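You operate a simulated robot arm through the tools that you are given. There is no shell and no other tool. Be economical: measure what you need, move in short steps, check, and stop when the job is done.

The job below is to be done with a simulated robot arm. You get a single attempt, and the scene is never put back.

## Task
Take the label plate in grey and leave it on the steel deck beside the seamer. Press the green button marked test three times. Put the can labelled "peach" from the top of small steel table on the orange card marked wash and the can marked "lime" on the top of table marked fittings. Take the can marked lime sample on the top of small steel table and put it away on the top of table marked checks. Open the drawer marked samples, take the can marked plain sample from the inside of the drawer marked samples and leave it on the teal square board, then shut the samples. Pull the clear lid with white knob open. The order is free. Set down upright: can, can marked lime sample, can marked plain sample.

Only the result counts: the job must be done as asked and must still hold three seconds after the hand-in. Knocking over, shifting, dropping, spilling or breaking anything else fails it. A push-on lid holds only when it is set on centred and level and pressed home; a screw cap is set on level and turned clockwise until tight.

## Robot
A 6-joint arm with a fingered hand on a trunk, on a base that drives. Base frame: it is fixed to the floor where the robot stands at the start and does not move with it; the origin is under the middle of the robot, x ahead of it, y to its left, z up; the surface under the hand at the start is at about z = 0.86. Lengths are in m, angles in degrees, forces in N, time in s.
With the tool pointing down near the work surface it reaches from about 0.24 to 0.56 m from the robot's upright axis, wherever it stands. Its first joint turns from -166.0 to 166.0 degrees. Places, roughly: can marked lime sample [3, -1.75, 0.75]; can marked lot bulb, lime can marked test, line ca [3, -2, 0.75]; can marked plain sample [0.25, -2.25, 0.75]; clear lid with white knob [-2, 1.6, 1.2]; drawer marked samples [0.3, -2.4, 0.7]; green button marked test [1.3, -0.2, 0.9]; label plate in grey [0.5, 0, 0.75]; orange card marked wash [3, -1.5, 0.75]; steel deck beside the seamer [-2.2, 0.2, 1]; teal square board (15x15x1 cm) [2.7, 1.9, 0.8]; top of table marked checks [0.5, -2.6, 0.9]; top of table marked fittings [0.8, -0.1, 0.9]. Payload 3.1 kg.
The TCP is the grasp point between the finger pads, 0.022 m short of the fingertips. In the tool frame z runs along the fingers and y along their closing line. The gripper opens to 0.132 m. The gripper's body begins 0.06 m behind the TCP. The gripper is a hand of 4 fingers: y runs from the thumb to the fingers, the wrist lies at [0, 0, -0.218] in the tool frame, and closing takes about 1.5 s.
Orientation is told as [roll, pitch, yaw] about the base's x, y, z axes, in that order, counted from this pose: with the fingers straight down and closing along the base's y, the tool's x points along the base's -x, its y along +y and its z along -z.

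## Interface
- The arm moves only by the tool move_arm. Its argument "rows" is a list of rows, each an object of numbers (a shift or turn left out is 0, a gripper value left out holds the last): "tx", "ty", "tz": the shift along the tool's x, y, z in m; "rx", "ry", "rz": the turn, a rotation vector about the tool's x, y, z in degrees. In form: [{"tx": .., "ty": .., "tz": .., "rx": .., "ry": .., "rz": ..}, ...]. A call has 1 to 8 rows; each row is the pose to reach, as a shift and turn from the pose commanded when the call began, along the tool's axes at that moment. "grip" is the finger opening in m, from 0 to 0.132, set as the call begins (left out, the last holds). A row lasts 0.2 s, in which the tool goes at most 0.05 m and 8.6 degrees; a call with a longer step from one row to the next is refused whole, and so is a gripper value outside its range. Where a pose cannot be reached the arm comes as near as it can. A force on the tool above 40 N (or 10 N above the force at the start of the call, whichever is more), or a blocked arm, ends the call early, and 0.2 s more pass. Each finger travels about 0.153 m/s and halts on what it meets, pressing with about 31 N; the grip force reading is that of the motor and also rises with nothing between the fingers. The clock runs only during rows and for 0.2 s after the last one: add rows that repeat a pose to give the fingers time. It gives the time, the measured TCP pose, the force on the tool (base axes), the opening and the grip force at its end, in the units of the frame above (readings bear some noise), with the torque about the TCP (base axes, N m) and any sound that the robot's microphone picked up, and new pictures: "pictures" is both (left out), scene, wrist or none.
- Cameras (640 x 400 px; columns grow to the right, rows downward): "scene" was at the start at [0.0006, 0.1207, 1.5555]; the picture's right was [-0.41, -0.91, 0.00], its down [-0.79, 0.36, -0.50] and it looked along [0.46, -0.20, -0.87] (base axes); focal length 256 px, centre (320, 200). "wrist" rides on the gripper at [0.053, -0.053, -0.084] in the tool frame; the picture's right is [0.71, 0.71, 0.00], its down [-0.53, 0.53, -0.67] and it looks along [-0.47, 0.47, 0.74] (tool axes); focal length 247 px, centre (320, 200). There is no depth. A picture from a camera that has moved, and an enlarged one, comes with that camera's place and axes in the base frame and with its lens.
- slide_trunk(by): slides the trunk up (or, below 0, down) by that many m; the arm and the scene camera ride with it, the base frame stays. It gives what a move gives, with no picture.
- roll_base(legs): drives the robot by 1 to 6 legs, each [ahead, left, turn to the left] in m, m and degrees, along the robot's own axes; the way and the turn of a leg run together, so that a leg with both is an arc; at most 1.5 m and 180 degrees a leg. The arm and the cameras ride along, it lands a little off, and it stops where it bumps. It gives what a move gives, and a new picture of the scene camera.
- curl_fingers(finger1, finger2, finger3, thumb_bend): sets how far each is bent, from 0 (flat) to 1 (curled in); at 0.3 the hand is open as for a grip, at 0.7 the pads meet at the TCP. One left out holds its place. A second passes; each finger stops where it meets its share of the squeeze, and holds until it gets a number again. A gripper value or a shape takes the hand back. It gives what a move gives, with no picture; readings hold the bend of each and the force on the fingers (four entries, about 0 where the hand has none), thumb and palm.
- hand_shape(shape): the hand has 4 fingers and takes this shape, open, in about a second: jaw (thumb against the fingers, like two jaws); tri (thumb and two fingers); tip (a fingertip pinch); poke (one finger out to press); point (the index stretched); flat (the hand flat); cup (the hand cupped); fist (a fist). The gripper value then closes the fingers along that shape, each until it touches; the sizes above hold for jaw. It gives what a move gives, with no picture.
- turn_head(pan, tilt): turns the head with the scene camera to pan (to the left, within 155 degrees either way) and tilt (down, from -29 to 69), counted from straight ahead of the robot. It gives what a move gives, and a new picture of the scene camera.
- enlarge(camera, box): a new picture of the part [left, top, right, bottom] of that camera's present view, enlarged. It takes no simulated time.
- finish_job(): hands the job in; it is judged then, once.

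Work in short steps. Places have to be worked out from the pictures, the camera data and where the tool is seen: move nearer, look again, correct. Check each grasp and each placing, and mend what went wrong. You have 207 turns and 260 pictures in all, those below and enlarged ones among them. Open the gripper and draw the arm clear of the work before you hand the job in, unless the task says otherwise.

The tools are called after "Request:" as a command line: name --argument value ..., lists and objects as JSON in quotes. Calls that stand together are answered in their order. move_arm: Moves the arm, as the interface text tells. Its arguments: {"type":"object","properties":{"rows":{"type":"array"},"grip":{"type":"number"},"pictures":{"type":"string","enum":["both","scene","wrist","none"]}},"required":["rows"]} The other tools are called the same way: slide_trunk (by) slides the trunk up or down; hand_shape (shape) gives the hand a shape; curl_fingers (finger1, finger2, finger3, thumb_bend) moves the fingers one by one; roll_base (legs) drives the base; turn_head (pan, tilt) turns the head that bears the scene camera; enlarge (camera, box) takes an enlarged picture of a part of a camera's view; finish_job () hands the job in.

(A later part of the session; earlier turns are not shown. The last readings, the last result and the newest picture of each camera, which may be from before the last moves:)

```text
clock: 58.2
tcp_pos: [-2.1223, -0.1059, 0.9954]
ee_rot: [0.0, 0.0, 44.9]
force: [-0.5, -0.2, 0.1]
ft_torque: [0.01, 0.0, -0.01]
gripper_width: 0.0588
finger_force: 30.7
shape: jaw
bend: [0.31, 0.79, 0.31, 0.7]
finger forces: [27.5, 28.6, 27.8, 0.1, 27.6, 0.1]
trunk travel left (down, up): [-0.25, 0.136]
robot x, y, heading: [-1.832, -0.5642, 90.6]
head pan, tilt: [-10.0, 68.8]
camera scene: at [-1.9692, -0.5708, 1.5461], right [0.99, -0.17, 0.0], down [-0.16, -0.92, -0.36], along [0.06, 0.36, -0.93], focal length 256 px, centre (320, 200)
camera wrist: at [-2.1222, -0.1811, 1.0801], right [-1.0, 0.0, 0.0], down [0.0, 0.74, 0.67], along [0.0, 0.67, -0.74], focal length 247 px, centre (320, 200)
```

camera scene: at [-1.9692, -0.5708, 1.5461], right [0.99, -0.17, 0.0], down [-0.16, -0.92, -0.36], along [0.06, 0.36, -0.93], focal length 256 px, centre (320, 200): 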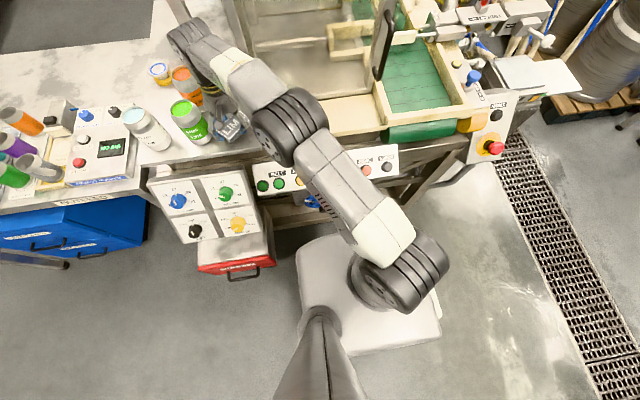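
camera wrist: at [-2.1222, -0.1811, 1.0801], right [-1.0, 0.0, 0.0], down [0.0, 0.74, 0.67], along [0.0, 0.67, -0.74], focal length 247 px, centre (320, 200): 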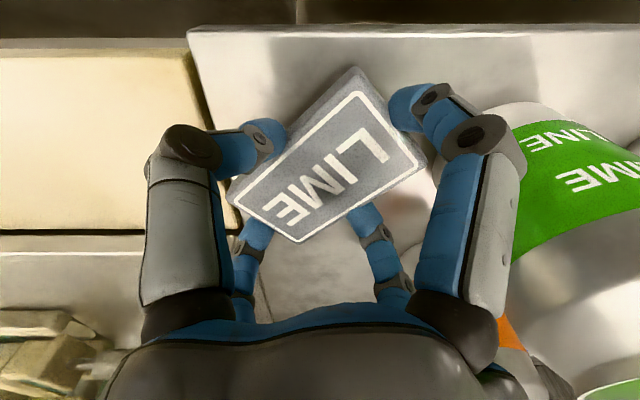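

No contact yet; shadow still offset. Continue down.

Request:
move_arm --rows '[{"tz": 0.004}, {"tz": 0.008}, {"tz": 0.012}, {"tz": 0.016}, {"tz": 0.02}, {"tz": 0.024}, {"tz": 0.028}, {"tz": 0.032}]' --pictures "wrist"

```text
clock: 59.9
tcp_pos: [-2.123, -0.105, 0.9761]
ee_rot: [0.9, -0.3, 44.9]
force: [4.3, -5.6, 20.8]
ft_torque: [-0.25, -0.17, 0.03]
gripper_width: 0.0598
finger_force: 31.3
shape: jaw
bend: [0.31, 0.79, 0.31, 0.7]
finger forces: [32.0, 30.3, 31.1, 0.1, 34.2, 0.0]
trunk travel left (down, up): [-0.25, 0.136]
robot x, y, heading: [-1.8286, -0.5625, 90.7]
head pan, tilt: [-10.0, 68.8]
stopped in row 8: the force on the tool passed its limit at 44 N (the readings are from after the stop); the commanded pose is now the measured one
camera wrist: at [-2.1214, -0.181, 1.0592], right [-1.0, 0.0, 0.01], down [0.01, 0.73, 0.68], along [-0.01, 0.68, -0.73], focal length 247 px, centre (320, 200)
```

wrist: 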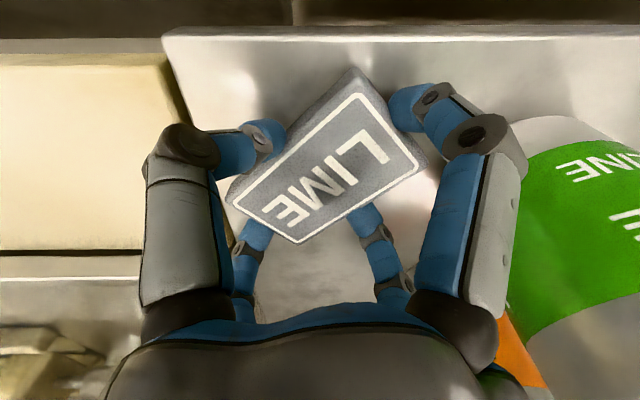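

Contact: the plate is on the deck. Raise 3 mm to relax and open.

Request:
move_arm --rows '[{"tz": -0.003}, {"tz": -0.003}, {"tz": -0.003}, {"tz": -0.003}, {"tz": -0.003}, {"tz": -0.003}]' --grip 0.132 --pictures "wrist"

```text
clock: 61.3
tcp_pos: [-2.1247, -0.1038, 0.9748]
ee_rot: [0.7, -0.1, 44.9]
force: [-0.3, -0.8, 0.5]
ft_torque: [0.0, 0.03, 0.03]
gripper_width: 0.132
finger_force: 0.0
shape: jaw
bend: [0.3, 0.3, 0.3, 0.3]
finger forces: [0.0, 0.1, 0.1, 0.0, 0.0, 0.0]
trunk travel left (down, up): [-0.25, 0.136]
robot x, y, heading: [-1.8324, -0.5655, 90.5]
head pan, tilt: [-10.0, 68.8]
camera wrist: at [-2.1225, -0.179, 1.0589], right [-1.0, 0.0, 0.01], down [0.01, 0.74, 0.68], along [0.0, 0.68, -0.74], focal length 247 px, centre (320, 200)
```

wrist: 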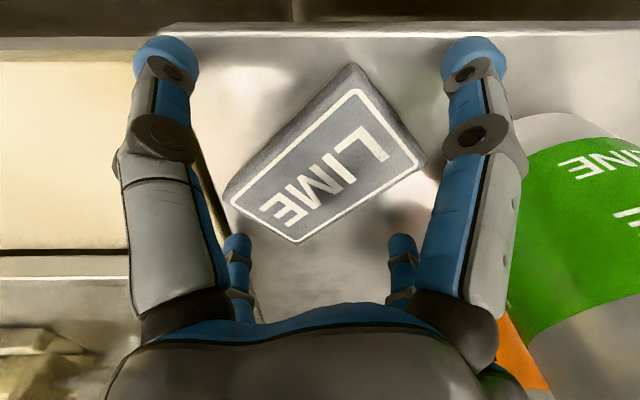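

Plate rests on the deck. Rise straight up and retreat.

Request:
move_arm --rows '[{"tz": -0.03}, {"tz": -0.07}, {"tz": -0.12}, {"tz": -0.17}, {"tz": -0.22}]'

```text
clock: 62.5
tcp_pos: [-2.0993, -0.1384, 1.1626]
ee_rot: [0.6, -0.2, 45.0]
force: [0.1, -0.7, 0.1]
ft_torque: [0.0, -0.05, 0.01]
gripper_width: 0.1319
finger_force: 0.1
shape: jaw
bend: [0.3, 0.3, 0.3, 0.3]
finger forces: [0.0, 0.0, 0.1, 0.0, 0.0, 0.1]
out of reach, approached as far as the arm can: row 3, 4, 5
trunk travel left (down, up): [-0.25, 0.136]
robot x, y, heading: [-1.8279, -0.5675, 90.4]
head pan, tilt: [-10.0, 68.8]
camera scene: at [-1.9687, -0.5715, 1.5462], right [0.99, -0.17, 0.0], down [-0.16, -0.92, -0.36], along [0.06, 0.36, -0.93], focal length 256 px, centre (320, 200)
camera wrist: at [-2.0988, -0.2145, 1.2467], right [-1.0, 0.0, 0.01], down [0.01, 0.74, 0.68], along [0.0, 0.68, -0.74], focal length 247 px, centre (320, 200)
```

scene: 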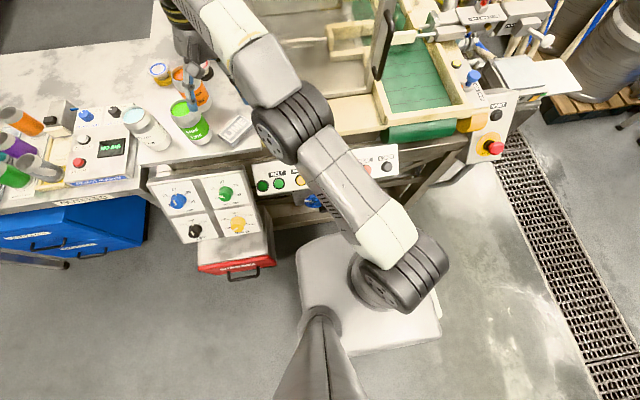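
wrist: 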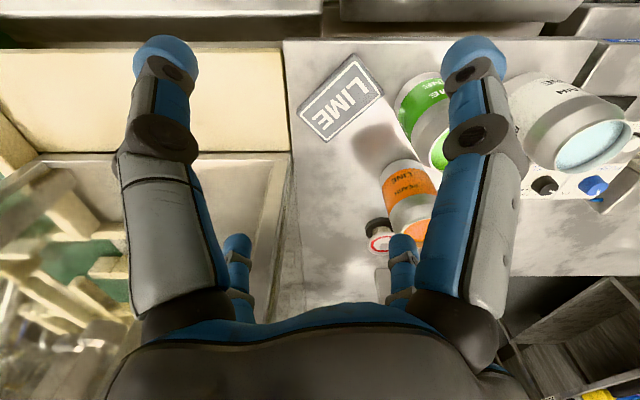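

Plate placed. Retract the arm and look around toward the lid at (-2, 1.6).

Request:
move_arm --rows '[{"tx": 0.015, "ty": -0.045}, {"tx": 0.03, "ty": -0.09}, {"tx": 0.045, "ty": -0.135}, {"tx": 0.06, "ty": -0.18}]' --pictures "none"

Request:
roll_base --legs '[[-0.4, 0, 0]]'

Request:
turn_head --pan 0 --tilt 12

```text
clock: 63.5
tcp_pos: [-2.0156, -0.3086, 1.16]
ee_rot: [0.8, -0.2, 44.8]
force: [0.2, 0.0, 0.1]
ft_torque: [-0.01, -0.01, 0.0]
gripper_width: 0.1319
finger_force: 0.1
shape: jaw
bend: [0.3, 0.3, 0.3, 0.3]
finger forces: [0.0, 0.0, 0.1, 0.0, 0.0, 0.0]
trunk travel left (down, up): [-0.25, 0.136]
robot x, y, heading: [-1.832, -0.5654, 90.7]
head pan, tilt: [-10.0, 68.8]
```

```text
clock: 66.0
tcp_pos: [-2.0135, -0.7074, 1.16]
ee_rot: [0.8, -0.2, 45.1]
force: [-0.3, -0.4, 0.1]
ft_torque: [0.02, 0.03, 0.06]
gripper_width: 0.1319
finger_force: 0.1
shape: jaw
bend: [0.3, 0.3, 0.3, 0.3]
finger forces: [0.0, 0.0, 0.0, 0.0, 0.0, 0.0]
trunk travel left (down, up): [-0.25, 0.136]
robot x, y, heading: [-1.8346, -0.964, 90.9]
head pan, tilt: [-10.0, 68.8]
camera scene: at [-1.9657, -0.9706, 1.5461], right [0.99, -0.16, 0.0], down [-0.15, -0.92, -0.36], along [0.06, 0.36, -0.93], focal length 256 px, centre (320, 200)
```

scene: 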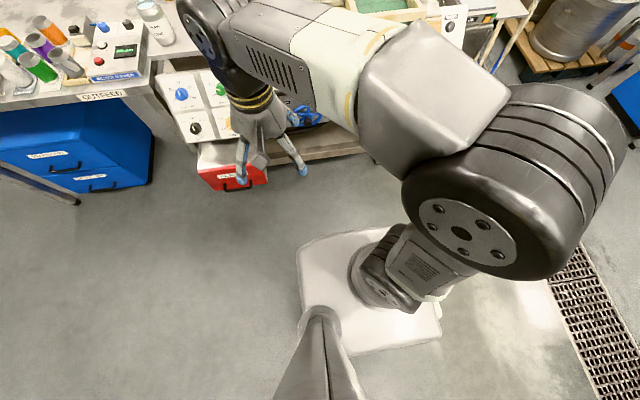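

```text
clock: 67.2
tcp_pos: [-2.0139, -0.7054, 1.16]
ee_rot: [0.7, -0.2, 45.1]
force: [-0.4, 0.2, 0.5]
ft_torque: [0.01, 0.03, 0.03]
gripper_width: 0.1317
finger_force: 0.1
shape: jaw
bend: [0.3, 0.3, 0.3, 0.3]
finger forces: [0.0, 0.0, 0.0, 0.1, 0.1, 0.0]
trunk travel left (down, up): [-0.25, 0.136]
robot x, y, heading: [-1.8289, -0.9605, 90.4]
head pan, tilt: [0.0, 12.0]
camera scene: at [-1.9757, -0.9315, 1.6266], right [1.0, 0.01, 0.0], down [0.0, -0.21, -0.98], along [-0.01, 0.98, -0.21], focal length 256 px, centre (320, 200)
```

scene: 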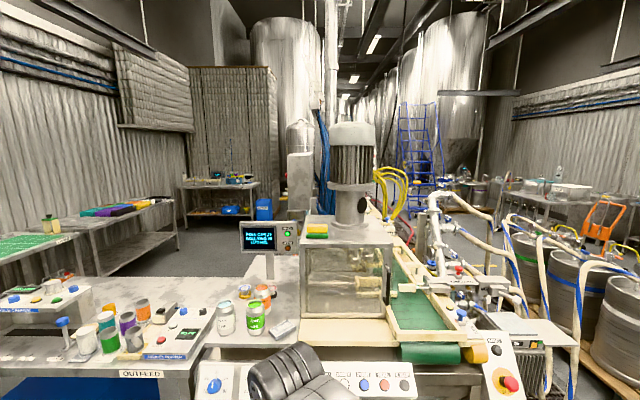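

The lid is hidden from here; I'll do it later from the other side. Now drive to the samples drawer at (0.3, -2.4), facing -y.

Request:
roll_base --legs '[[0, 0, -105], [1.1, 0, 0], [1.05, 0, 0], [0, 0, -75]]'

Request:
turn_head --pan 0 --tilt 30

Request:
enlarge --camera "scene" --box '[120, 100, 440, 300]'

```text
clock: 85.5
tcp_pos: [0.4378, -1.7146, 1.1607]
ee_rot: [0.7, -0.2, -134.4]
force: [-0.6, 1.3, 0.1]
ft_torque: [-0.01, 0.01, -0.02]
gripper_width: 0.1319
finger_force: 0.0
shape: jaw
bend: [0.3, 0.3, 0.3, 0.3]
finger forces: [0.0, 0.1, 0.0, 0.0, 0.0, 0.0]
trunk travel left (down, up): [-0.25, 0.136]
robot x, y, heading: [0.2485, -1.4575, -88.8]
head pan, tilt: [0.0, 12.0]
camera scene: at [0.3966, -1.4881, 1.6267], right [-1.0, -0.02, 0.0], down [0.0, 0.21, -0.98], along [0.02, -0.98, -0.21], focal length 256 px, centre (320, 200)
```

scene: 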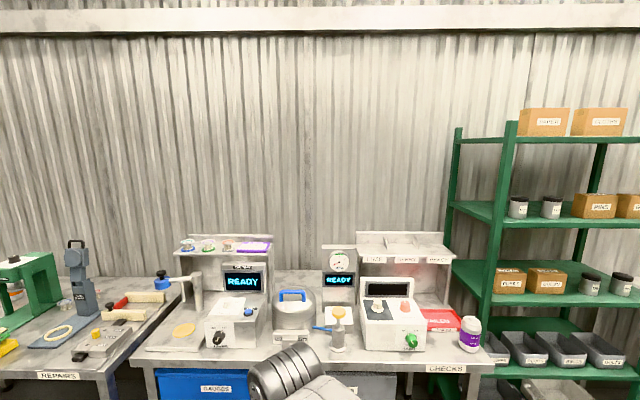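

```text
clock: 86.3
tcp_pos: [0.438, -1.7139, 1.1598]
ee_rot: [0.7, -0.1, -134.3]
force: [0.4, 0.1, 0.2]
ft_torque: [0.0, -0.03, -0.01]
gripper_width: 0.1319
finger_force: 0.1
shape: jaw
bend: [0.3, 0.3, 0.3, 0.3]
finger forces: [0.0, 0.0, 0.1, 0.1, 0.0, 0.1]
trunk travel left (down, up): [-0.25, 0.136]
robot x, y, heading: [0.2458, -1.4577, -88.8]
head pan, tilt: [0.0, 30.0]
camera scene: at [0.3966, -1.4853, 1.5977], right [-1.0, -0.02, 0.0], down [-0.01, 0.5, -0.87], along [0.02, -0.87, -0.5], focal length 256 px, centre (320, 200)
```

scene: 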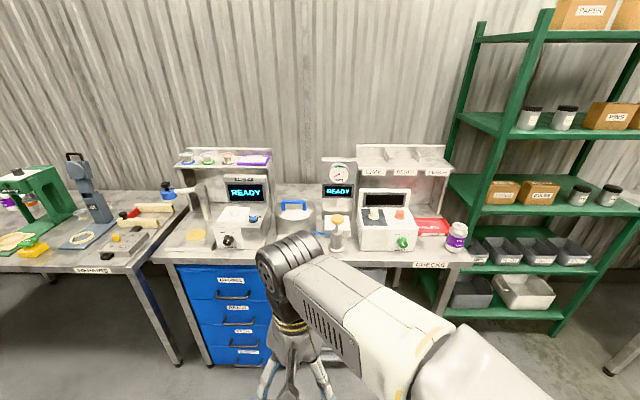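

```text
2.00 times, centred on (280, 200) of scene
camera zoom: at [0.3966, -1.4853, 1.5977], right [-1.0, -0.02, 0.0], down [-0.01, 0.5, -0.87], along [0.02, -0.87, -0.5], focal length 512 px, centre (400, 200)
```

zoom: 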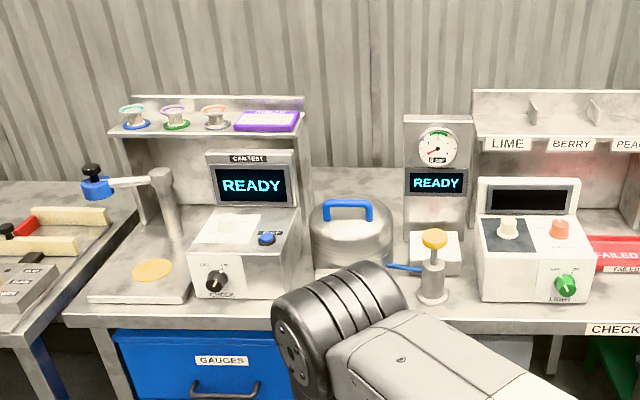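

The arm hides the grey drawer. Swing the hand to the robot's right (−x) to see it.

Request:
move_arm --rows '[{"tx": -0.034, "ty": -0.031}, {"tx": -0.068, "ty": -0.062}, {"tx": -0.102, "ty": -0.093}, {"tx": -0.136, "ty": -0.124}, {"tx": -0.17, "ty": -0.155}, {"tx": -0.204, "ty": -0.186}, {"tx": -0.238, "ty": -0.217}, {"tx": -0.272, "ty": -0.248}]' --pictures "none"

Request:
turn_head --pan 0 --tilt 50

```text
clock: 88.1
tcp_pos: [0.0687, -1.7356, 1.1561]
ee_rot: [0.6, 0.0, -134.3]
force: [0.1, 0.1, -0.4]
ft_torque: [0.02, -0.04, 0.01]
gripper_width: 0.1321
finger_force: 0.1
shape: jaw
bend: [0.3, 0.3, 0.3, 0.3]
finger forces: [0.0, 0.0, 0.1, 0.0, 0.1, 0.1]
trunk travel left (down, up): [-0.25, 0.136]
robot x, y, heading: [0.2481, -1.4562, -88.6]
head pan, tilt: [0.0, 30.0]
```

```text
clock: 88.9
tcp_pos: [0.071, -1.7344, 1.1582]
ee_rot: [0.7, -0.1, -134.2]
force: [-0.1, -0.6, 0.6]
ft_torque: [-0.01, 0.0, -0.02]
gripper_width: 0.1322
finger_force: 0.0
shape: jaw
bend: [0.3, 0.3, 0.3, 0.3]
finger forces: [0.0, 0.0, 0.0, 0.1, 0.0, 0.0]
trunk travel left (down, up): [-0.25, 0.136]
robot x, y, heading: [0.2504, -1.4601, -88.8]
head pan, tilt: [0.0, 50.0]
camera scene: at [0.3961, -1.472, 1.5682], right [-1.0, -0.02, 0.0], down [-0.02, 0.77, -0.64], along [0.01, -0.64, -0.77], focal length 256 px, centre (320, 200)
```

scene: 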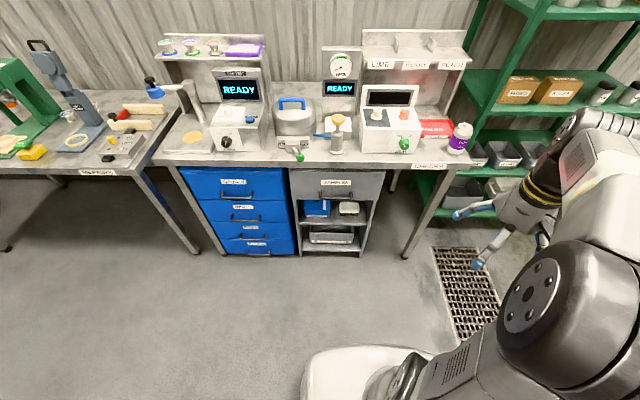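

Request:
enlarge --camera "scene" --box '[260, 100, 420, 260]'

Request:
enlarge --camera "scene" --box '[360, 60, 480, 180]'

```text
2.50 times, centred on (340, 180) of scene
camera zoom: at [0.3961, -1.472, 1.5682], right [-1.0, -0.02, 0.0], down [-0.02, 0.77, -0.64], along [0.01, -0.64, -0.77], focal length 640 px, centre (270, 250)
```

zoom: 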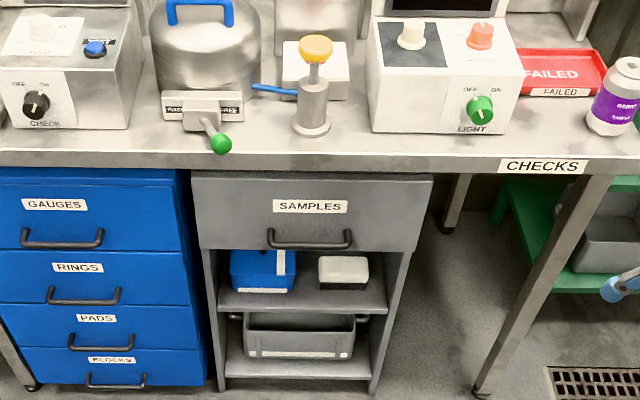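

```text
3.33 times, centred on (420, 120) of scene
camera zoom: at [0.3961, -1.472, 1.5682], right [-1.0, -0.02, 0.0], down [-0.02, 0.77, -0.64], along [0.01, -0.64, -0.77], focal length 854 px, centre (-13, 467)
```

zoom: 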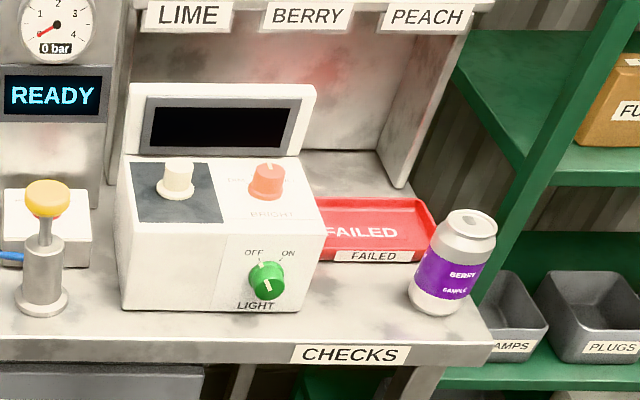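

The grey SAMPLES drawer handle is at about (0.337, -2.21, 0.70). I'll align the base, lower the trunk, then turn the hand to point forward (−y) with fingers diagonal around the bar.

Request:
roll_base --legs '[[0, 0.09, -1.2]]'

Request:
slide_trunk --by -0.2

```text
clock: 90.0
tcp_pos: [0.1556, -1.7295, 1.1593]
ee_rot: [0.6, -0.2, -135.5]
force: [-0.1, -0.3, 0.1]
ft_torque: [-0.01, 0.02, 0.03]
gripper_width: 0.132
finger_force: 0.1
shape: jaw
bend: [0.3, 0.3, 0.3, 0.3]
finger forces: [0.1, 0.0, 0.0, 0.1, 0.0, 0.0]
trunk travel left (down, up): [-0.25, 0.136]
robot x, y, heading: [0.3387, -1.4577, -90.0]
head pan, tilt: [0.0, 50.0]
camera scene: at [0.4882, -1.4742, 1.5679], right [-1.0, 0.0, 0.0], down [0.0, 0.77, -0.64], along [0.0, -0.64, -0.77], focal length 256 px, centre (320, 200)
```

scene: 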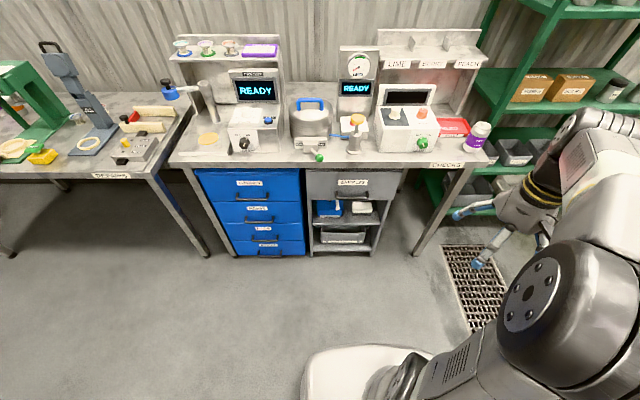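

```text
clock: 92.2
tcp_pos: [0.154, -1.7307, 0.9588]
ee_rot: [0.6, -0.2, -135.5]
force: [-0.7, -0.3, -0.6]
ft_torque: [0.0, -0.03, 0.04]
gripper_width: 0.132
finger_force: 0.1
shape: jaw
bend: [0.3, 0.3, 0.3, 0.3]
finger forces: [0.1, 0.0, 0.1, 0.0, 0.0, 0.0]
trunk travel left (down, up): [-0.05, 0.336]
robot x, y, heading: [0.3409, -1.4579, -89.9]
head pan, tilt: [0.0, 50.0]
```

Request:
move_arm --rows '[{"tx": -0.0093, "ty": 0.0318, "tz": 0.0214, "rx": -5.35, "ry": -5.26}, {"tx": -0.0187, "ty": 0.0635, "tz": 0.0428, "rx": -10.7, "ry": -10.52}, {"tx": -0.028, "ty": 0.0953, "tz": 0.0643, "rx": -16.05, "ry": -15.78}, {"tx": -0.0373, "ty": 0.127, "tz": 0.0857, "rx": -21.4, "ry": -21.04}, {"tx": -0.0467, "ty": 0.1588, "tz": 0.107, "rx": -26.75, "ry": -26.3}, {"tx": -0.056, "ty": 0.1905, "tz": 0.1285, "rx": -32.1, "ry": -31.56}, {"tx": -0.0653, "ty": 0.2222, "tz": 0.15, "rx": -37.45, "ry": -36.82}, {"tx": -0.0747, "ty": 0.254, "tz": 0.1713, "rx": -42.8, "ry": -42.08}]' --pictures "scene"

```text
clock: 94.0
tcp_pos: [0.2291, -1.9902, 0.8884]
ee_rot: [49.0, -34.8, -151.8]
force: [-1.1, 0.3, -0.3]
ft_torque: [0.01, 0.01, -0.05]
gripper_width: 0.1318
finger_force: 0.1
shape: jaw
bend: [0.3, 0.3, 0.3, 0.3]
finger forces: [0.0, 0.1, 0.0, 0.0, 0.0, 0.1]
out of reach, approached as far as the arm can: row 6, 7, 8
trunk travel left (down, up): [-0.05, 0.336]
robot x, y, heading: [0.3388, -1.4555, -90.0]
head pan, tilt: [0.0, 50.0]
camera scene: at [0.4865, -1.4744, 1.3679], right [-1.0, 0.0, 0.0], down [0.0, 0.77, -0.64], along [0.0, -0.64, -0.77], focal length 256 px, centre (320, 200)
```

scene: 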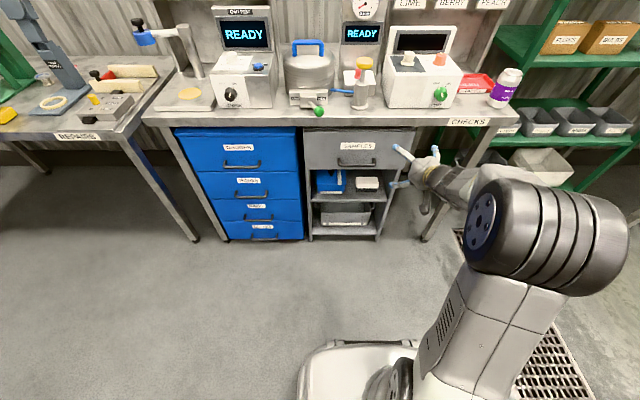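

The tilt (~57° from vertical) is reached, but not the low height. A 57° tilt is good enough for the handle; I'll lower the trunk the rest and move toward the handle with the tilt kept.

Request:
slide_trunk --by -0.05

Request:
move_arm --rows '[{"tx": 0.0167, "ty": 0.0137, "tz": 0.0325}, {"tx": 0.0335, "ty": 0.0273, "tz": 0.065}, {"tx": 0.05, "ty": 0.041, "tz": 0.0976}, {"tx": 0.067, "ty": 0.0546, "tz": 0.13}, {"tx": 0.0837, "ty": 0.0683, "tz": 0.1626}]'

```text
clock: 94.9
tcp_pos: [0.2288, -1.9889, 0.8409]
ee_rot: [48.9, -34.9, -151.8]
force: [0.1, -0.6, -0.4]
ft_torque: [0.04, -0.03, 0.02]
gripper_width: 0.1318
finger_force: 0.0
shape: jaw
bend: [0.3, 0.3, 0.3, 0.3]
finger forces: [0.0, 0.1, 0.0, 0.1, 0.0, 0.0]
trunk travel left (down, up): [0.0, 0.386]
robot x, y, heading: [0.3401, -1.457, -89.9]
head pan, tilt: [0.0, 50.0]
```

```text
clock: 96.1
tcp_pos: [0.3267, -2.1334, 0.7657]
ee_rot: [48.3, -34.2, -151.1]
force: [-0.3, -0.9, 0.3]
ft_torque: [0.0, 0.0, -0.01]
gripper_width: 0.1319
finger_force: 0.0
shape: jaw
bend: [0.3, 0.3, 0.3, 0.3]
finger forces: [0.0, 0.1, 0.1, 0.0, 0.1, 0.0]
out of reach, approached as far as the arm can: row 1, 2, 3, 4, 5
trunk travel left (down, up): [0.0, 0.386]
robot x, y, heading: [0.3361, -1.4592, -90.0]
head pan, tilt: [0.0, 50.0]
camera scene: at [0.4865, -1.4743, 1.3192], right [-1.0, 0.0, 0.0], down [0.0, 0.77, -0.64], along [0.0, -0.64, -0.77], focal length 256 px, centre (320, 200)
camera wrist: at [0.3261, -2.0221, 0.7485], right [1.0, 0.01, 0.04], down [-0.04, 0.15, 0.99], along [0.01, -0.99, 0.15], focal length 247 px, centre (320, 200)
```

scene: 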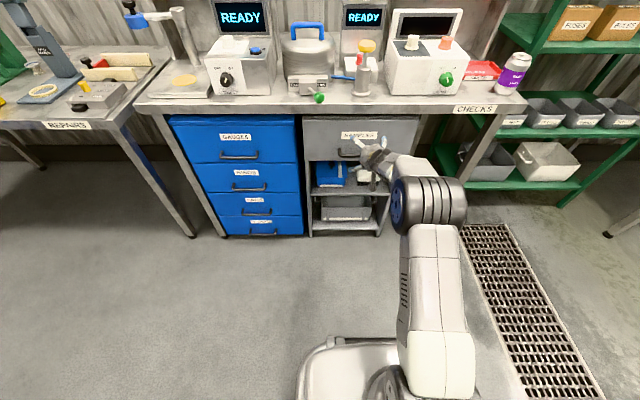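
wrist: 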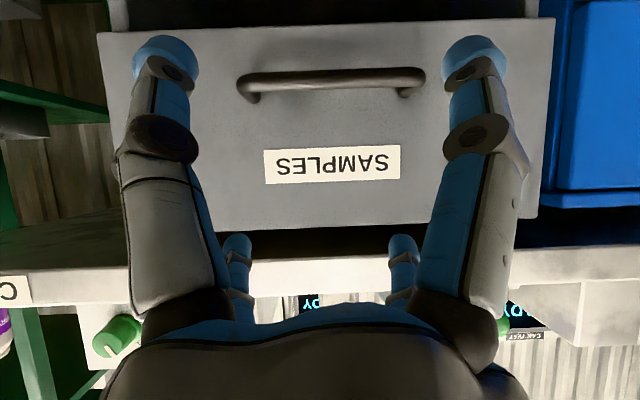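

The handle bar is at about (0.341, -2.213, 0.69). Move in with a little back-tilt so the TCP lands just in front of the bar.

Request:
move_arm --rows '[{"tx": 0.006, "ty": -0.002, "tz": 0.024, "rx": 1.5, "ry": 1.5}, {"tx": 0.0115, "ty": -0.004, "tz": 0.048, "rx": 3, "ry": 3}, {"tx": 0.017, "ty": -0.006, "tz": 0.073, "rx": 4.5, "ry": 4.5}, {"tx": 0.0229, "ty": -0.0074, "tz": 0.097, "rx": 6, "ry": 6}, {"tx": 0.0229, "ty": -0.0074, "tz": 0.097, "rx": 6, "ry": 6}]'

```text
clock: 97.3
tcp_pos: [0.3414, -2.1883, 0.6945]
ee_rot: [40.1, -30.3, -146.7]
force: [0.8, -0.9, 0.9]
ft_torque: [-0.03, 0.01, 0.02]
gripper_width: 0.1319
finger_force: 0.2
shape: jaw
bend: [0.3, 0.3, 0.3, 0.3]
finger forces: [0.1, 0.1, 0.0, 0.0, 0.1, 0.0]
out of reach, approached as far as the arm can: row 1, 2, 4, 5
trunk travel left (down, up): [0.0, 0.386]
robot x, y, heading: [0.3413, -1.4573, -90.1]
head pan, tilt: [0.0, 50.0]
camera scene: at [0.4865, -1.4743, 1.3193], right [-1.0, 0.0, 0.0], down [0.0, 0.77, -0.64], along [0.0, -0.64, -0.77], focal length 256 px, centre (320, 200)
camera wrist: at [0.3404, -2.076, 0.6934], right [1.0, 0.01, 0.03], down [-0.03, 0.01, 1.0], along [0.01, -1.0, 0.01], focal length 247 px, centre (320, 200)
```

scene: 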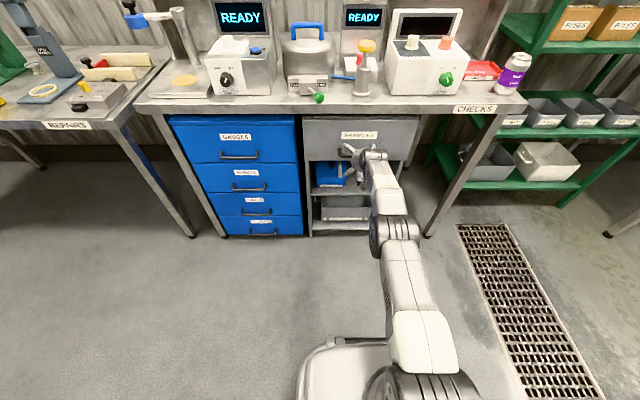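
wrist: 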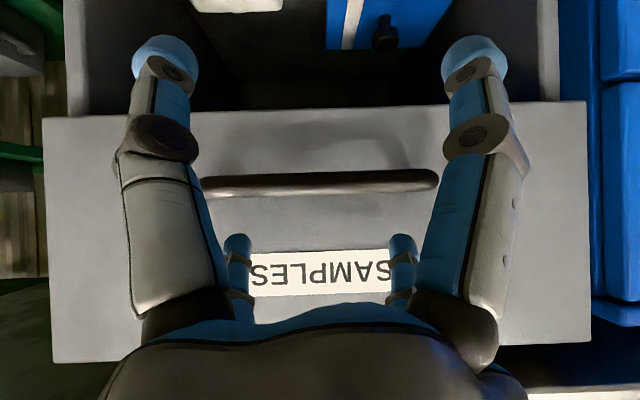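

Bar at about y -2.226, z 0.685. The arm is stretched, so I roll the base forward 2.8 cm to bring the bar between the fingers.

Request:
roll_base --legs '[[0.028, 0, 0]]'

Request:
move_arm --rows '[{"tz": 0.004, "tx": 0.003, "ty": -0.003}, {"tz": 0.004, "tx": 0.003, "ty": -0.003}]'

```text
clock: 98.2
tcp_pos: [0.3406, -2.2095, 0.692]
ee_rot: [39.6, -29.8, -146.5]
force: [1.4, 10.5, 1.9]
ft_torque: [-0.44, 0.18, -0.56]
gripper_width: 0.1318
finger_force: 0.0
shape: jaw
bend: [0.3, 0.3, 0.29, 0.3]
finger forces: [0.0, 0.0, 11.1, 0.0, 0.1, 0.0]
trunk travel left (down, up): [0.0, 0.386]
robot x, y, heading: [0.3405, -1.4754, -90.2]
head pan, tilt: [0.0, 50.0]
stopped in leg 1: the force on the tool passed its limit at 99 N (the readings are from after the stop); the commanded pose is now the measured one
camera scene: at [0.4867, -1.495, 1.3192], right [-1.0, 0.0, 0.0], down [0.0, 0.77, -0.64], along [0.0, -0.64, -0.77], focal length 256 px, centre (320, 200)
```

scene: 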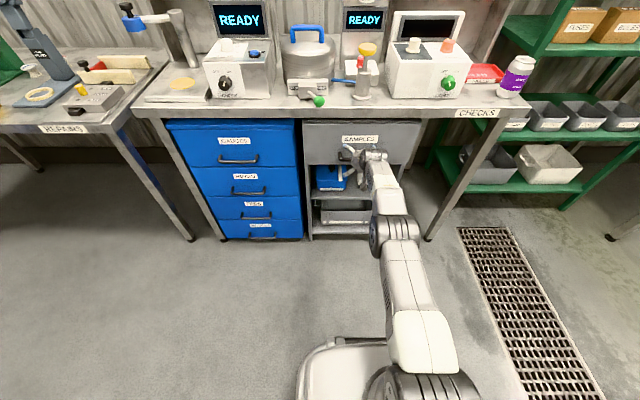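

```text
clock: 98.8
tcp_pos: [0.3412, -2.2076, 0.6843]
ee_rot: [39.6, -29.8, -146.5]
force: [1.7, 13.5, 3.5]
ft_torque: [-0.59, 0.19, -0.68]
gripper_width: 0.1322
finger_force: 0.0
shape: jaw
bend: [0.3, 0.3, 0.28, 0.3]
finger forces: [0.0, 0.1, 13.3, 0.0, 0.0, 0.1]
trunk travel left (down, up): [0.0, 0.386]
robot x, y, heading: [0.3377, -1.4809, -89.9]
head pan, tilt: [0.0, 50.0]
camera scene: at [0.4866, -1.4946, 1.3193], right [-1.0, 0.0, 0.0], down [0.0, 0.76, -0.64], along [0.0, -0.64, -0.76], focal length 256 px, centre (320, 200)
camera wrist: at [0.3409, -2.0952, 0.6867], right [1.0, 0.01, 0.04], down [-0.04, 0.0, 1.0], along [0.01, -1.0, 0.0], focal length 247 px, centre (320, 200)
```

scene: 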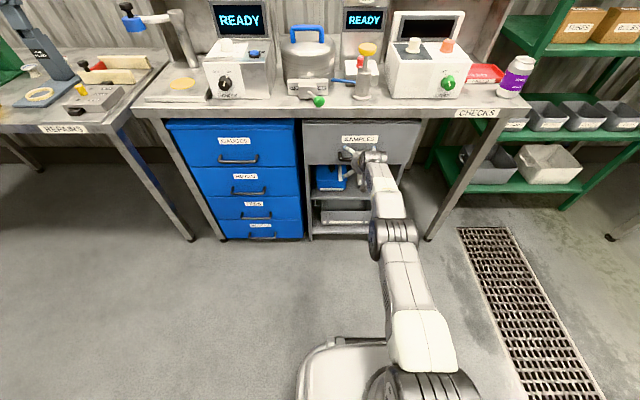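
wrist: 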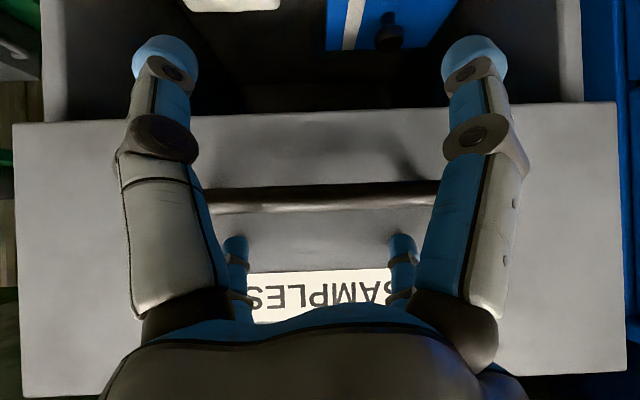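

The bar lies between the upper and lower fingers. Close on it.

Request:
move_arm --rows '[{}, {}, {}, {}, {}, {}, {}, {}]' --grip 0 --pictures "wrist"

```text
clock: 100.6
tcp_pos: [0.3425, -2.2098, 0.6872]
ee_rot: [39.6, -29.8, -146.7]
force: [7.9, -3.1, 13.2]
ft_torque: [-0.19, -0.19, 0.09]
gripper_width: 0.0018
finger_force: 30.8
shape: jaw
bend: [0.7, 0.79, 0.79, 0.7]
finger forces: [0.0, 26.1, 9.4, 0.0, 0.0, 0.0]
trunk travel left (down, up): [0.0, 0.386]
robot x, y, heading: [0.337, -1.4777, -90.1]
head pan, tilt: [0.0, 50.0]
camera wrist: at [0.3419, -2.096, 0.6874], right [1.0, 0.01, 0.04], down [-0.04, 0.0, 1.0], along [0.01, -1.0, 0.0], focal length 247 px, centre (320, 200)
```

wrist: 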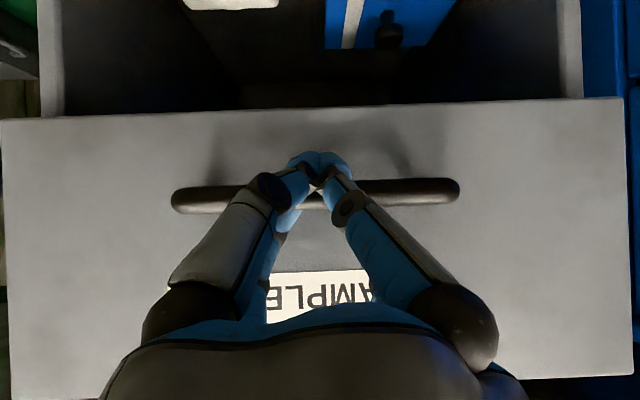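

Fingers closed with tips at the bar; test whether they hook it by pulling back a few cm.

Request:
roll_base --legs '[[-0.05, 0, 0]]'

Request:
enlarge --camera "wrist" --box '[0, 0, 640, 400]'

```text
clock: 101.5
tcp_pos: [0.3423, -2.1574, 0.6864]
ee_rot: [39.5, -29.9, -146.5]
force: [5.9, 0.3, 14.6]
ft_torque: [-0.15, -0.2, 0.05]
gripper_width: 0.0019
finger_force: 31.2
shape: jaw
bend: [0.7, 0.79, 0.79, 0.7]
finger forces: [0.0, 25.4, 7.8, 0.0, 0.1, 0.0]
trunk travel left (down, up): [0.0, 0.386]
robot x, y, heading: [0.3396, -1.4306, -89.7]
head pan, tilt: [0.0, 50.0]
camera scene: at [0.4871, -1.4445, 1.3192], right [-1.0, 0.0, 0.0], down [0.0, 0.76, -0.64], along [0.0, -0.64, -0.76], focal length 256 px, centre (320, 200)
```

scene: 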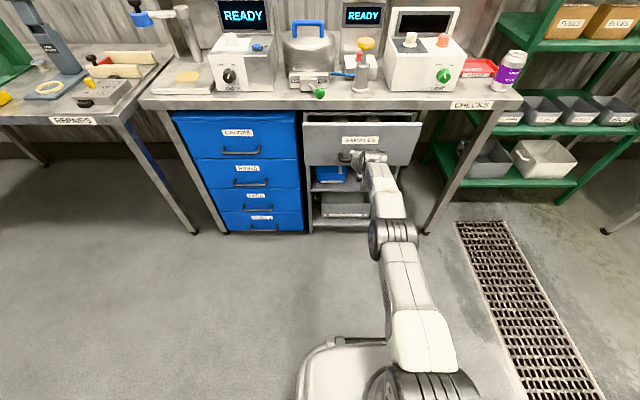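

```text
1.00 times, centred on (320, 200) of wrist (not enlarged: the box is as wide or as high as the picture)
camera zoom: at [0.342, -2.0455, 0.687], right [1.0, 0.01, 0.04], down [-0.04, 0.0, 1.0], along [0.01, -1.0, 0.0], focal length 247 px, centre (320, 200)
```

zoom: 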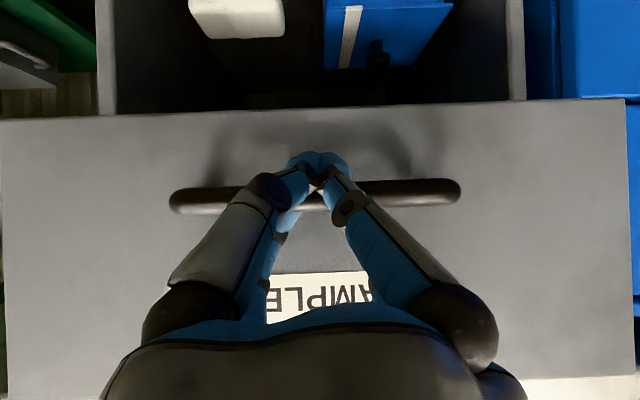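

The drawer is coming out with the hand. Pull on, about 0.25 m more in steps.

Request:
roll_base --legs '[[-0.15, 0, 0], [-0.1, 0, 0]]'

```text
clock: 103.7
tcp_pos: [0.3422, -1.9108, 0.686]
ee_rot: [39.5, -29.9, -146.6]
force: [8.7, 1.1, 9.9]
ft_torque: [-0.12, -0.17, 0.08]
gripper_width: 0.0017
finger_force: 31.0
shape: jaw
bend: [0.7, 0.79, 0.79, 0.7]
finger forces: [0.0, 24.4, 7.8, 0.0, 0.0, 0.1]
trunk travel left (down, up): [0.0, 0.386]
robot x, y, heading: [0.3383, -1.1825, -90.0]
head pan, tilt: [0.0, 50.0]
camera scene: at [0.4877, -1.1975, 1.3192], right [-1.0, 0.0, 0.0], down [0.0, 0.77, -0.64], along [0.0, -0.64, -0.77], focal length 256 px, centre (320, 200)
```

scene: 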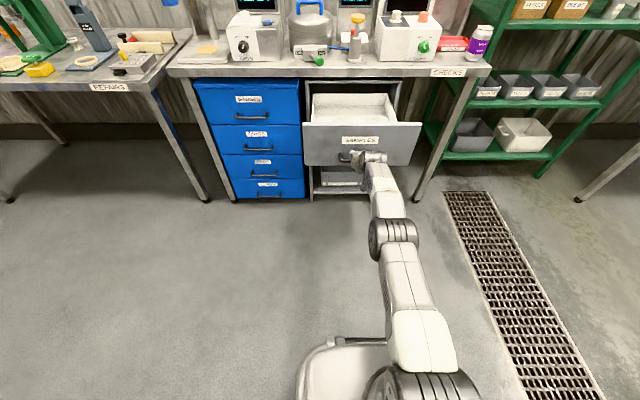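

Request:
enlarge --camera "scene" --box '[280, 60, 440, 180]'

```text
3.33 times, centred on (360, 120) of scene
camera zoom: at [0.4877, -1.1975, 1.3192], right [-1.0, 0.0, 0.0], down [0.0, 0.77, -0.64], along [0.0, -0.64, -0.77], focal length 854 px, centre (187, 467)
```

zoom: 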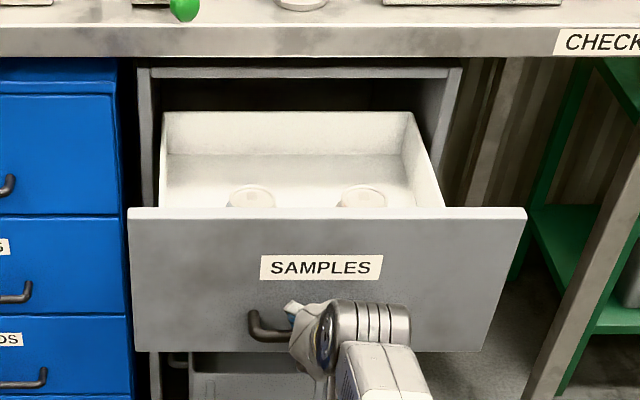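

Two cans inside near the front. Open the fingers and back off; then raise the trunk for a look.

Request:
move_arm --rows '[{}, {}, {}, {}, {}, {}, {}]' --grip 0.132 --pictures "wrist"

```text
clock: 105.2
tcp_pos: [0.3416, -1.9125, 0.6853]
ee_rot: [39.6, -29.8, -146.5]
force: [-0.2, 0.2, 0.1]
ft_torque: [0.01, -0.02, 0.0]
gripper_width: 0.1319
finger_force: 0.0
shape: jaw
bend: [0.3, 0.3, 0.3, 0.3]
finger forces: [0.1, 0.0, 0.1, 0.0, 0.1, 0.1]
trunk travel left (down, up): [0.0, 0.386]
robot x, y, heading: [0.3398, -1.1849, -90.0]
head pan, tilt: [0.0, 50.0]
camera wrist: at [0.3415, -1.7989, 0.6859], right [1.0, 0.01, 0.04], down [-0.04, 0.0, 1.0], along [0.01, -1.0, 0.0], focal length 247 px, centre (320, 200)
```

wrist: 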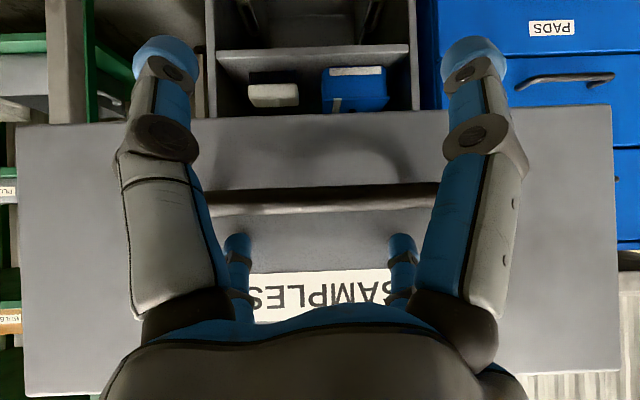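

Request:
roll_base --legs '[[-0.12, 0, 0]]'

Request:
slide_trunk --by 0.38

Request:
turn_head --pan 5 --tilt 50

Request:
enlarge --camera "scene" --box '[300, 60, 460, 180]'

```text
clock: 106.5
tcp_pos: [0.3405, -1.7904, 0.6856]
ee_rot: [39.7, -29.9, -146.8]
force: [-0.7, 1.1, 0.0]
ft_torque: [0.03, 0.02, 0.04]
gripper_width: 0.1323
finger_force: 0.1
shape: jaw
bend: [0.3, 0.3, 0.3, 0.3]
finger forces: [0.0, 0.0, 0.0, 0.0, 0.0, 0.0]
trunk travel left (down, up): [0.0, 0.386]
robot x, y, heading: [0.3408, -1.0639, -89.9]
head pan, tilt: [0.0, 50.0]
camera scene: at [0.4871, -1.0788, 1.3192], right [-1.0, 0.0, 0.0], down [0.0, 0.77, -0.64], along [0.0, -0.64, -0.77], focal length 256 px, centre (320, 200)
```

scene: 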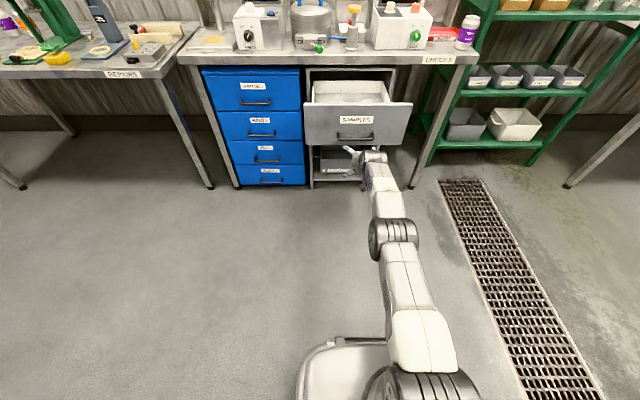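

```text
clock: 110.2
tcp_pos: [0.3404, -1.7917, 1.064]
ee_rot: [39.7, -29.8, -146.6]
force: [-0.8, 0.2, -1.1]
ft_torque: [0.03, -0.01, -0.04]
gripper_width: 0.1319
finger_force: 0.1
shape: jaw
bend: [0.3, 0.3, 0.3, 0.3]
finger forces: [0.0, 0.0, 0.0, 0.0, 0.1, 0.0]
trunk travel left (down, up): [-0.38, 0.006]
robot x, y, heading: [0.3401, -1.0596, -90.1]
head pan, tilt: [0.0, 50.0]
```

```text
clock: 110.8
tcp_pos: [0.3409, -1.7916, 1.0638]
ee_rot: [39.6, -29.8, -146.6]
force: [-0.1, -0.8, 0.6]
ft_torque: [-0.02, 0.0, 0.03]
gripper_width: 0.1318
finger_force: 0.1
shape: jaw
bend: [0.3, 0.3, 0.3, 0.3]
finger forces: [0.0, 0.0, 0.0, 0.0, 0.0, 0.0]
trunk travel left (down, up): [-0.38, 0.006]
robot x, y, heading: [0.3375, -1.0653, -90.4]
head pan, tilt: [5.0, 50.0]
camera scene: at [0.4937, -1.0792, 1.6985], right [-1.0, -0.08, 0.0], down [-0.06, 0.76, -0.64], along [0.05, -0.64, -0.77], focal length 256 px, centre (320, 200)
```

scene: 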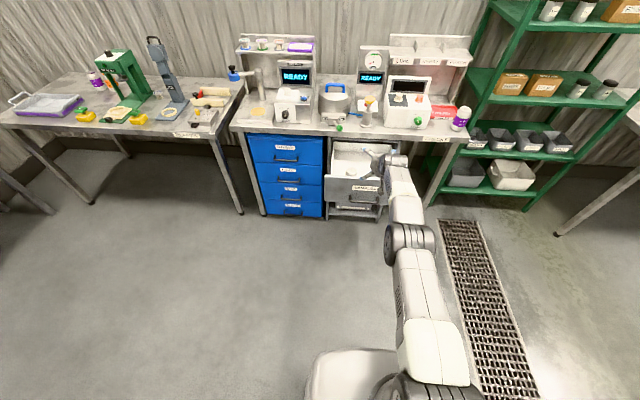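

```text
3.33 times, centred on (380, 120) of scene
camera zoom: at [0.4937, -1.0792, 1.6985], right [-1.0, -0.08, 0.0], down [-0.06, 0.76, -0.64], along [0.05, -0.64, -0.77], focal length 854 px, centre (120, 467)
```

zoom: 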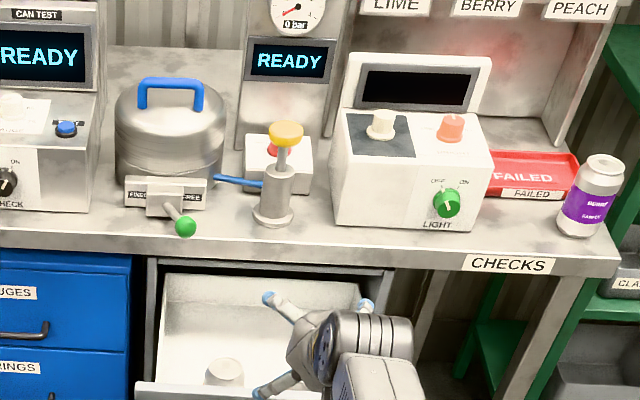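

Turn the hand back to pointing down close to the robot, then roll forward to look into the drawer.

Request:
move_arm --rows '[{"tx": 0.016, "ty": -0.015, "tz": -0.03, "rx": 5.87, "ry": 5.57, "rz": 0.25}, {"tx": 0.032, "ty": -0.03, "tz": -0.06, "rx": 11.73, "ry": 11.13, "rz": 0.5}, {"tx": 0.048, "ty": -0.045, "tz": -0.09, "rx": 17.6, "ry": 16.7, "rz": 0.75}, {"tx": 0.064, "ty": -0.06, "tz": -0.12, "rx": 23.5, "ry": 22.3, "rz": 1.0}, {"tx": 0.08, "ty": -0.075, "tz": -0.15, "rx": 29.3, "ry": 27.8, "rz": 1.25}, {"tx": 0.095, "ty": -0.091, "tz": -0.178, "rx": 35.2, "ry": 33.4, "rz": 1.5}]' --pictures "none"

Request:
roll_base --legs '[[0.4, 0, 0]]'

Request:
enlarge --camera "wrist" --box '[0, 0, 640, 400]'

```text
clock: 112.2
tcp_pos: [0.3453, -1.5716, 1.0858]
ee_rot: [0.6, 1.7, -136.6]
force: [-0.4, 0.2, 0.0]
ft_torque: [0.0, -0.03, 0.0]
gripper_width: 0.1321
finger_force: 0.2
shape: jaw
bend: [0.3, 0.3, 0.3, 0.3]
finger forces: [0.1, 0.0, 0.0, 0.1, 0.1, 0.0]
trunk travel left (down, up): [-0.38, 0.006]
robot x, y, heading: [0.3369, -1.063, -90.3]
head pan, tilt: [5.0, 50.0]
```

```text
clock: 114.7
tcp_pos: [0.3447, -1.9703, 1.0864]
ee_rot: [0.8, 1.7, -136.5]
force: [-0.7, -0.3, -0.4]
ft_torque: [0.02, -0.05, -0.01]
gripper_width: 0.1319
finger_force: 0.2
shape: jaw
bend: [0.3, 0.3, 0.3, 0.3]
finger forces: [0.0, 0.0, 0.0, 0.1, 0.1, 0.0]
trunk travel left (down, up): [-0.38, 0.006]
robot x, y, heading: [0.3417, -1.461, -90.2]
head pan, tilt: [5.0, 50.0]
camera scene: at [0.4931, -1.4775, 1.6984], right [-1.0, -0.09, 0.0], down [-0.07, 0.76, -0.64], along [0.06, -0.64, -0.77], focal length 256 px, centre (320, 200)
```

scene: 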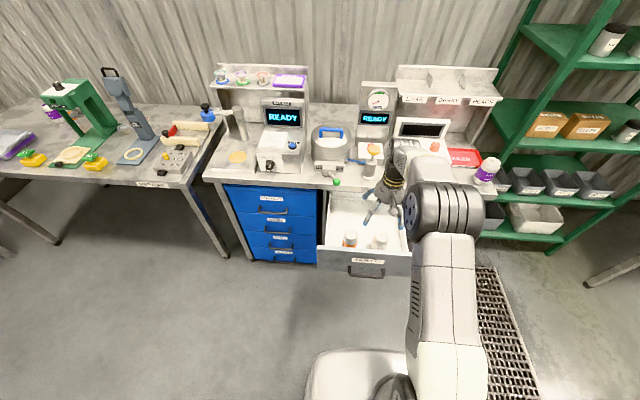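

```text
1.00 times, centred on (320, 200) of wrist (not enlarged: the box is as wide or as high as the picture)
camera zoom: at [0.3438, -1.8965, 1.1702], right [1.0, -0.03, 0.03], down [-0.04, -0.75, 0.66], along [0.01, -0.66, -0.75], focal length 247 px, centre (320, 200)
```

zoom: 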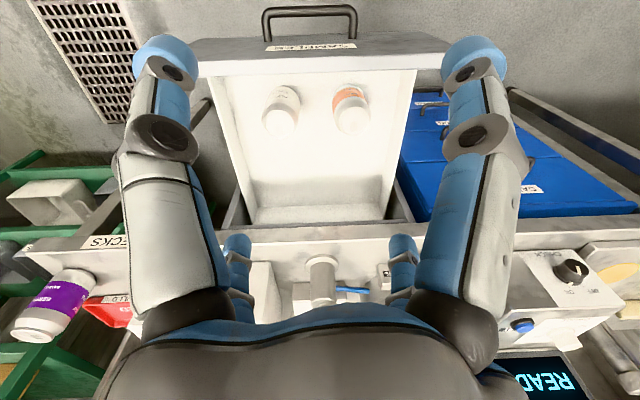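

Request:
enlarge --camera "wrist" --box '[220, 50, 420, 175]'

Request:
enlarge --camera "scene" --box '[310, 180, 430, 290]'

```text
3.20 times, centred on (320, 112) of wrist
camera zoom: at [0.3438, -1.8965, 1.1702], right [1.0, -0.03, 0.03], down [-0.04, -0.75, 0.66], along [0.01, -0.66, -0.75], focal length 790 px, centre (320, 480)
```

zoom: 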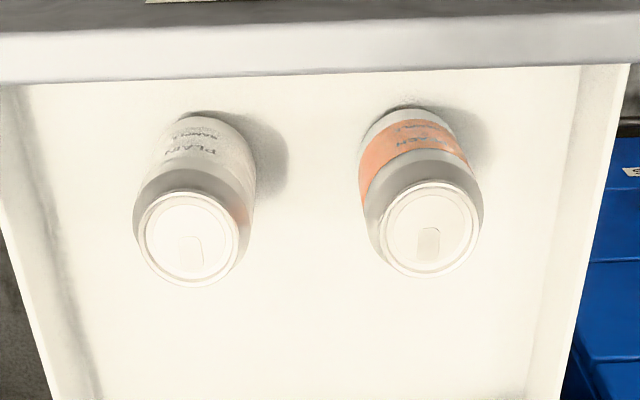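

```text
3.64 times, centred on (370, 235) of scene
camera zoom: at [0.4931, -1.4775, 1.6984], right [-1.0, -0.09, 0.0], down [-0.07, 0.76, -0.64], along [0.06, -0.64, -0.77], focal length 931 px, centre (138, 73)
```

zoom: 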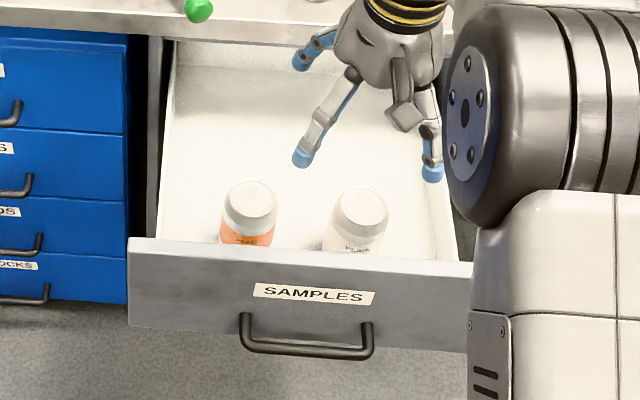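

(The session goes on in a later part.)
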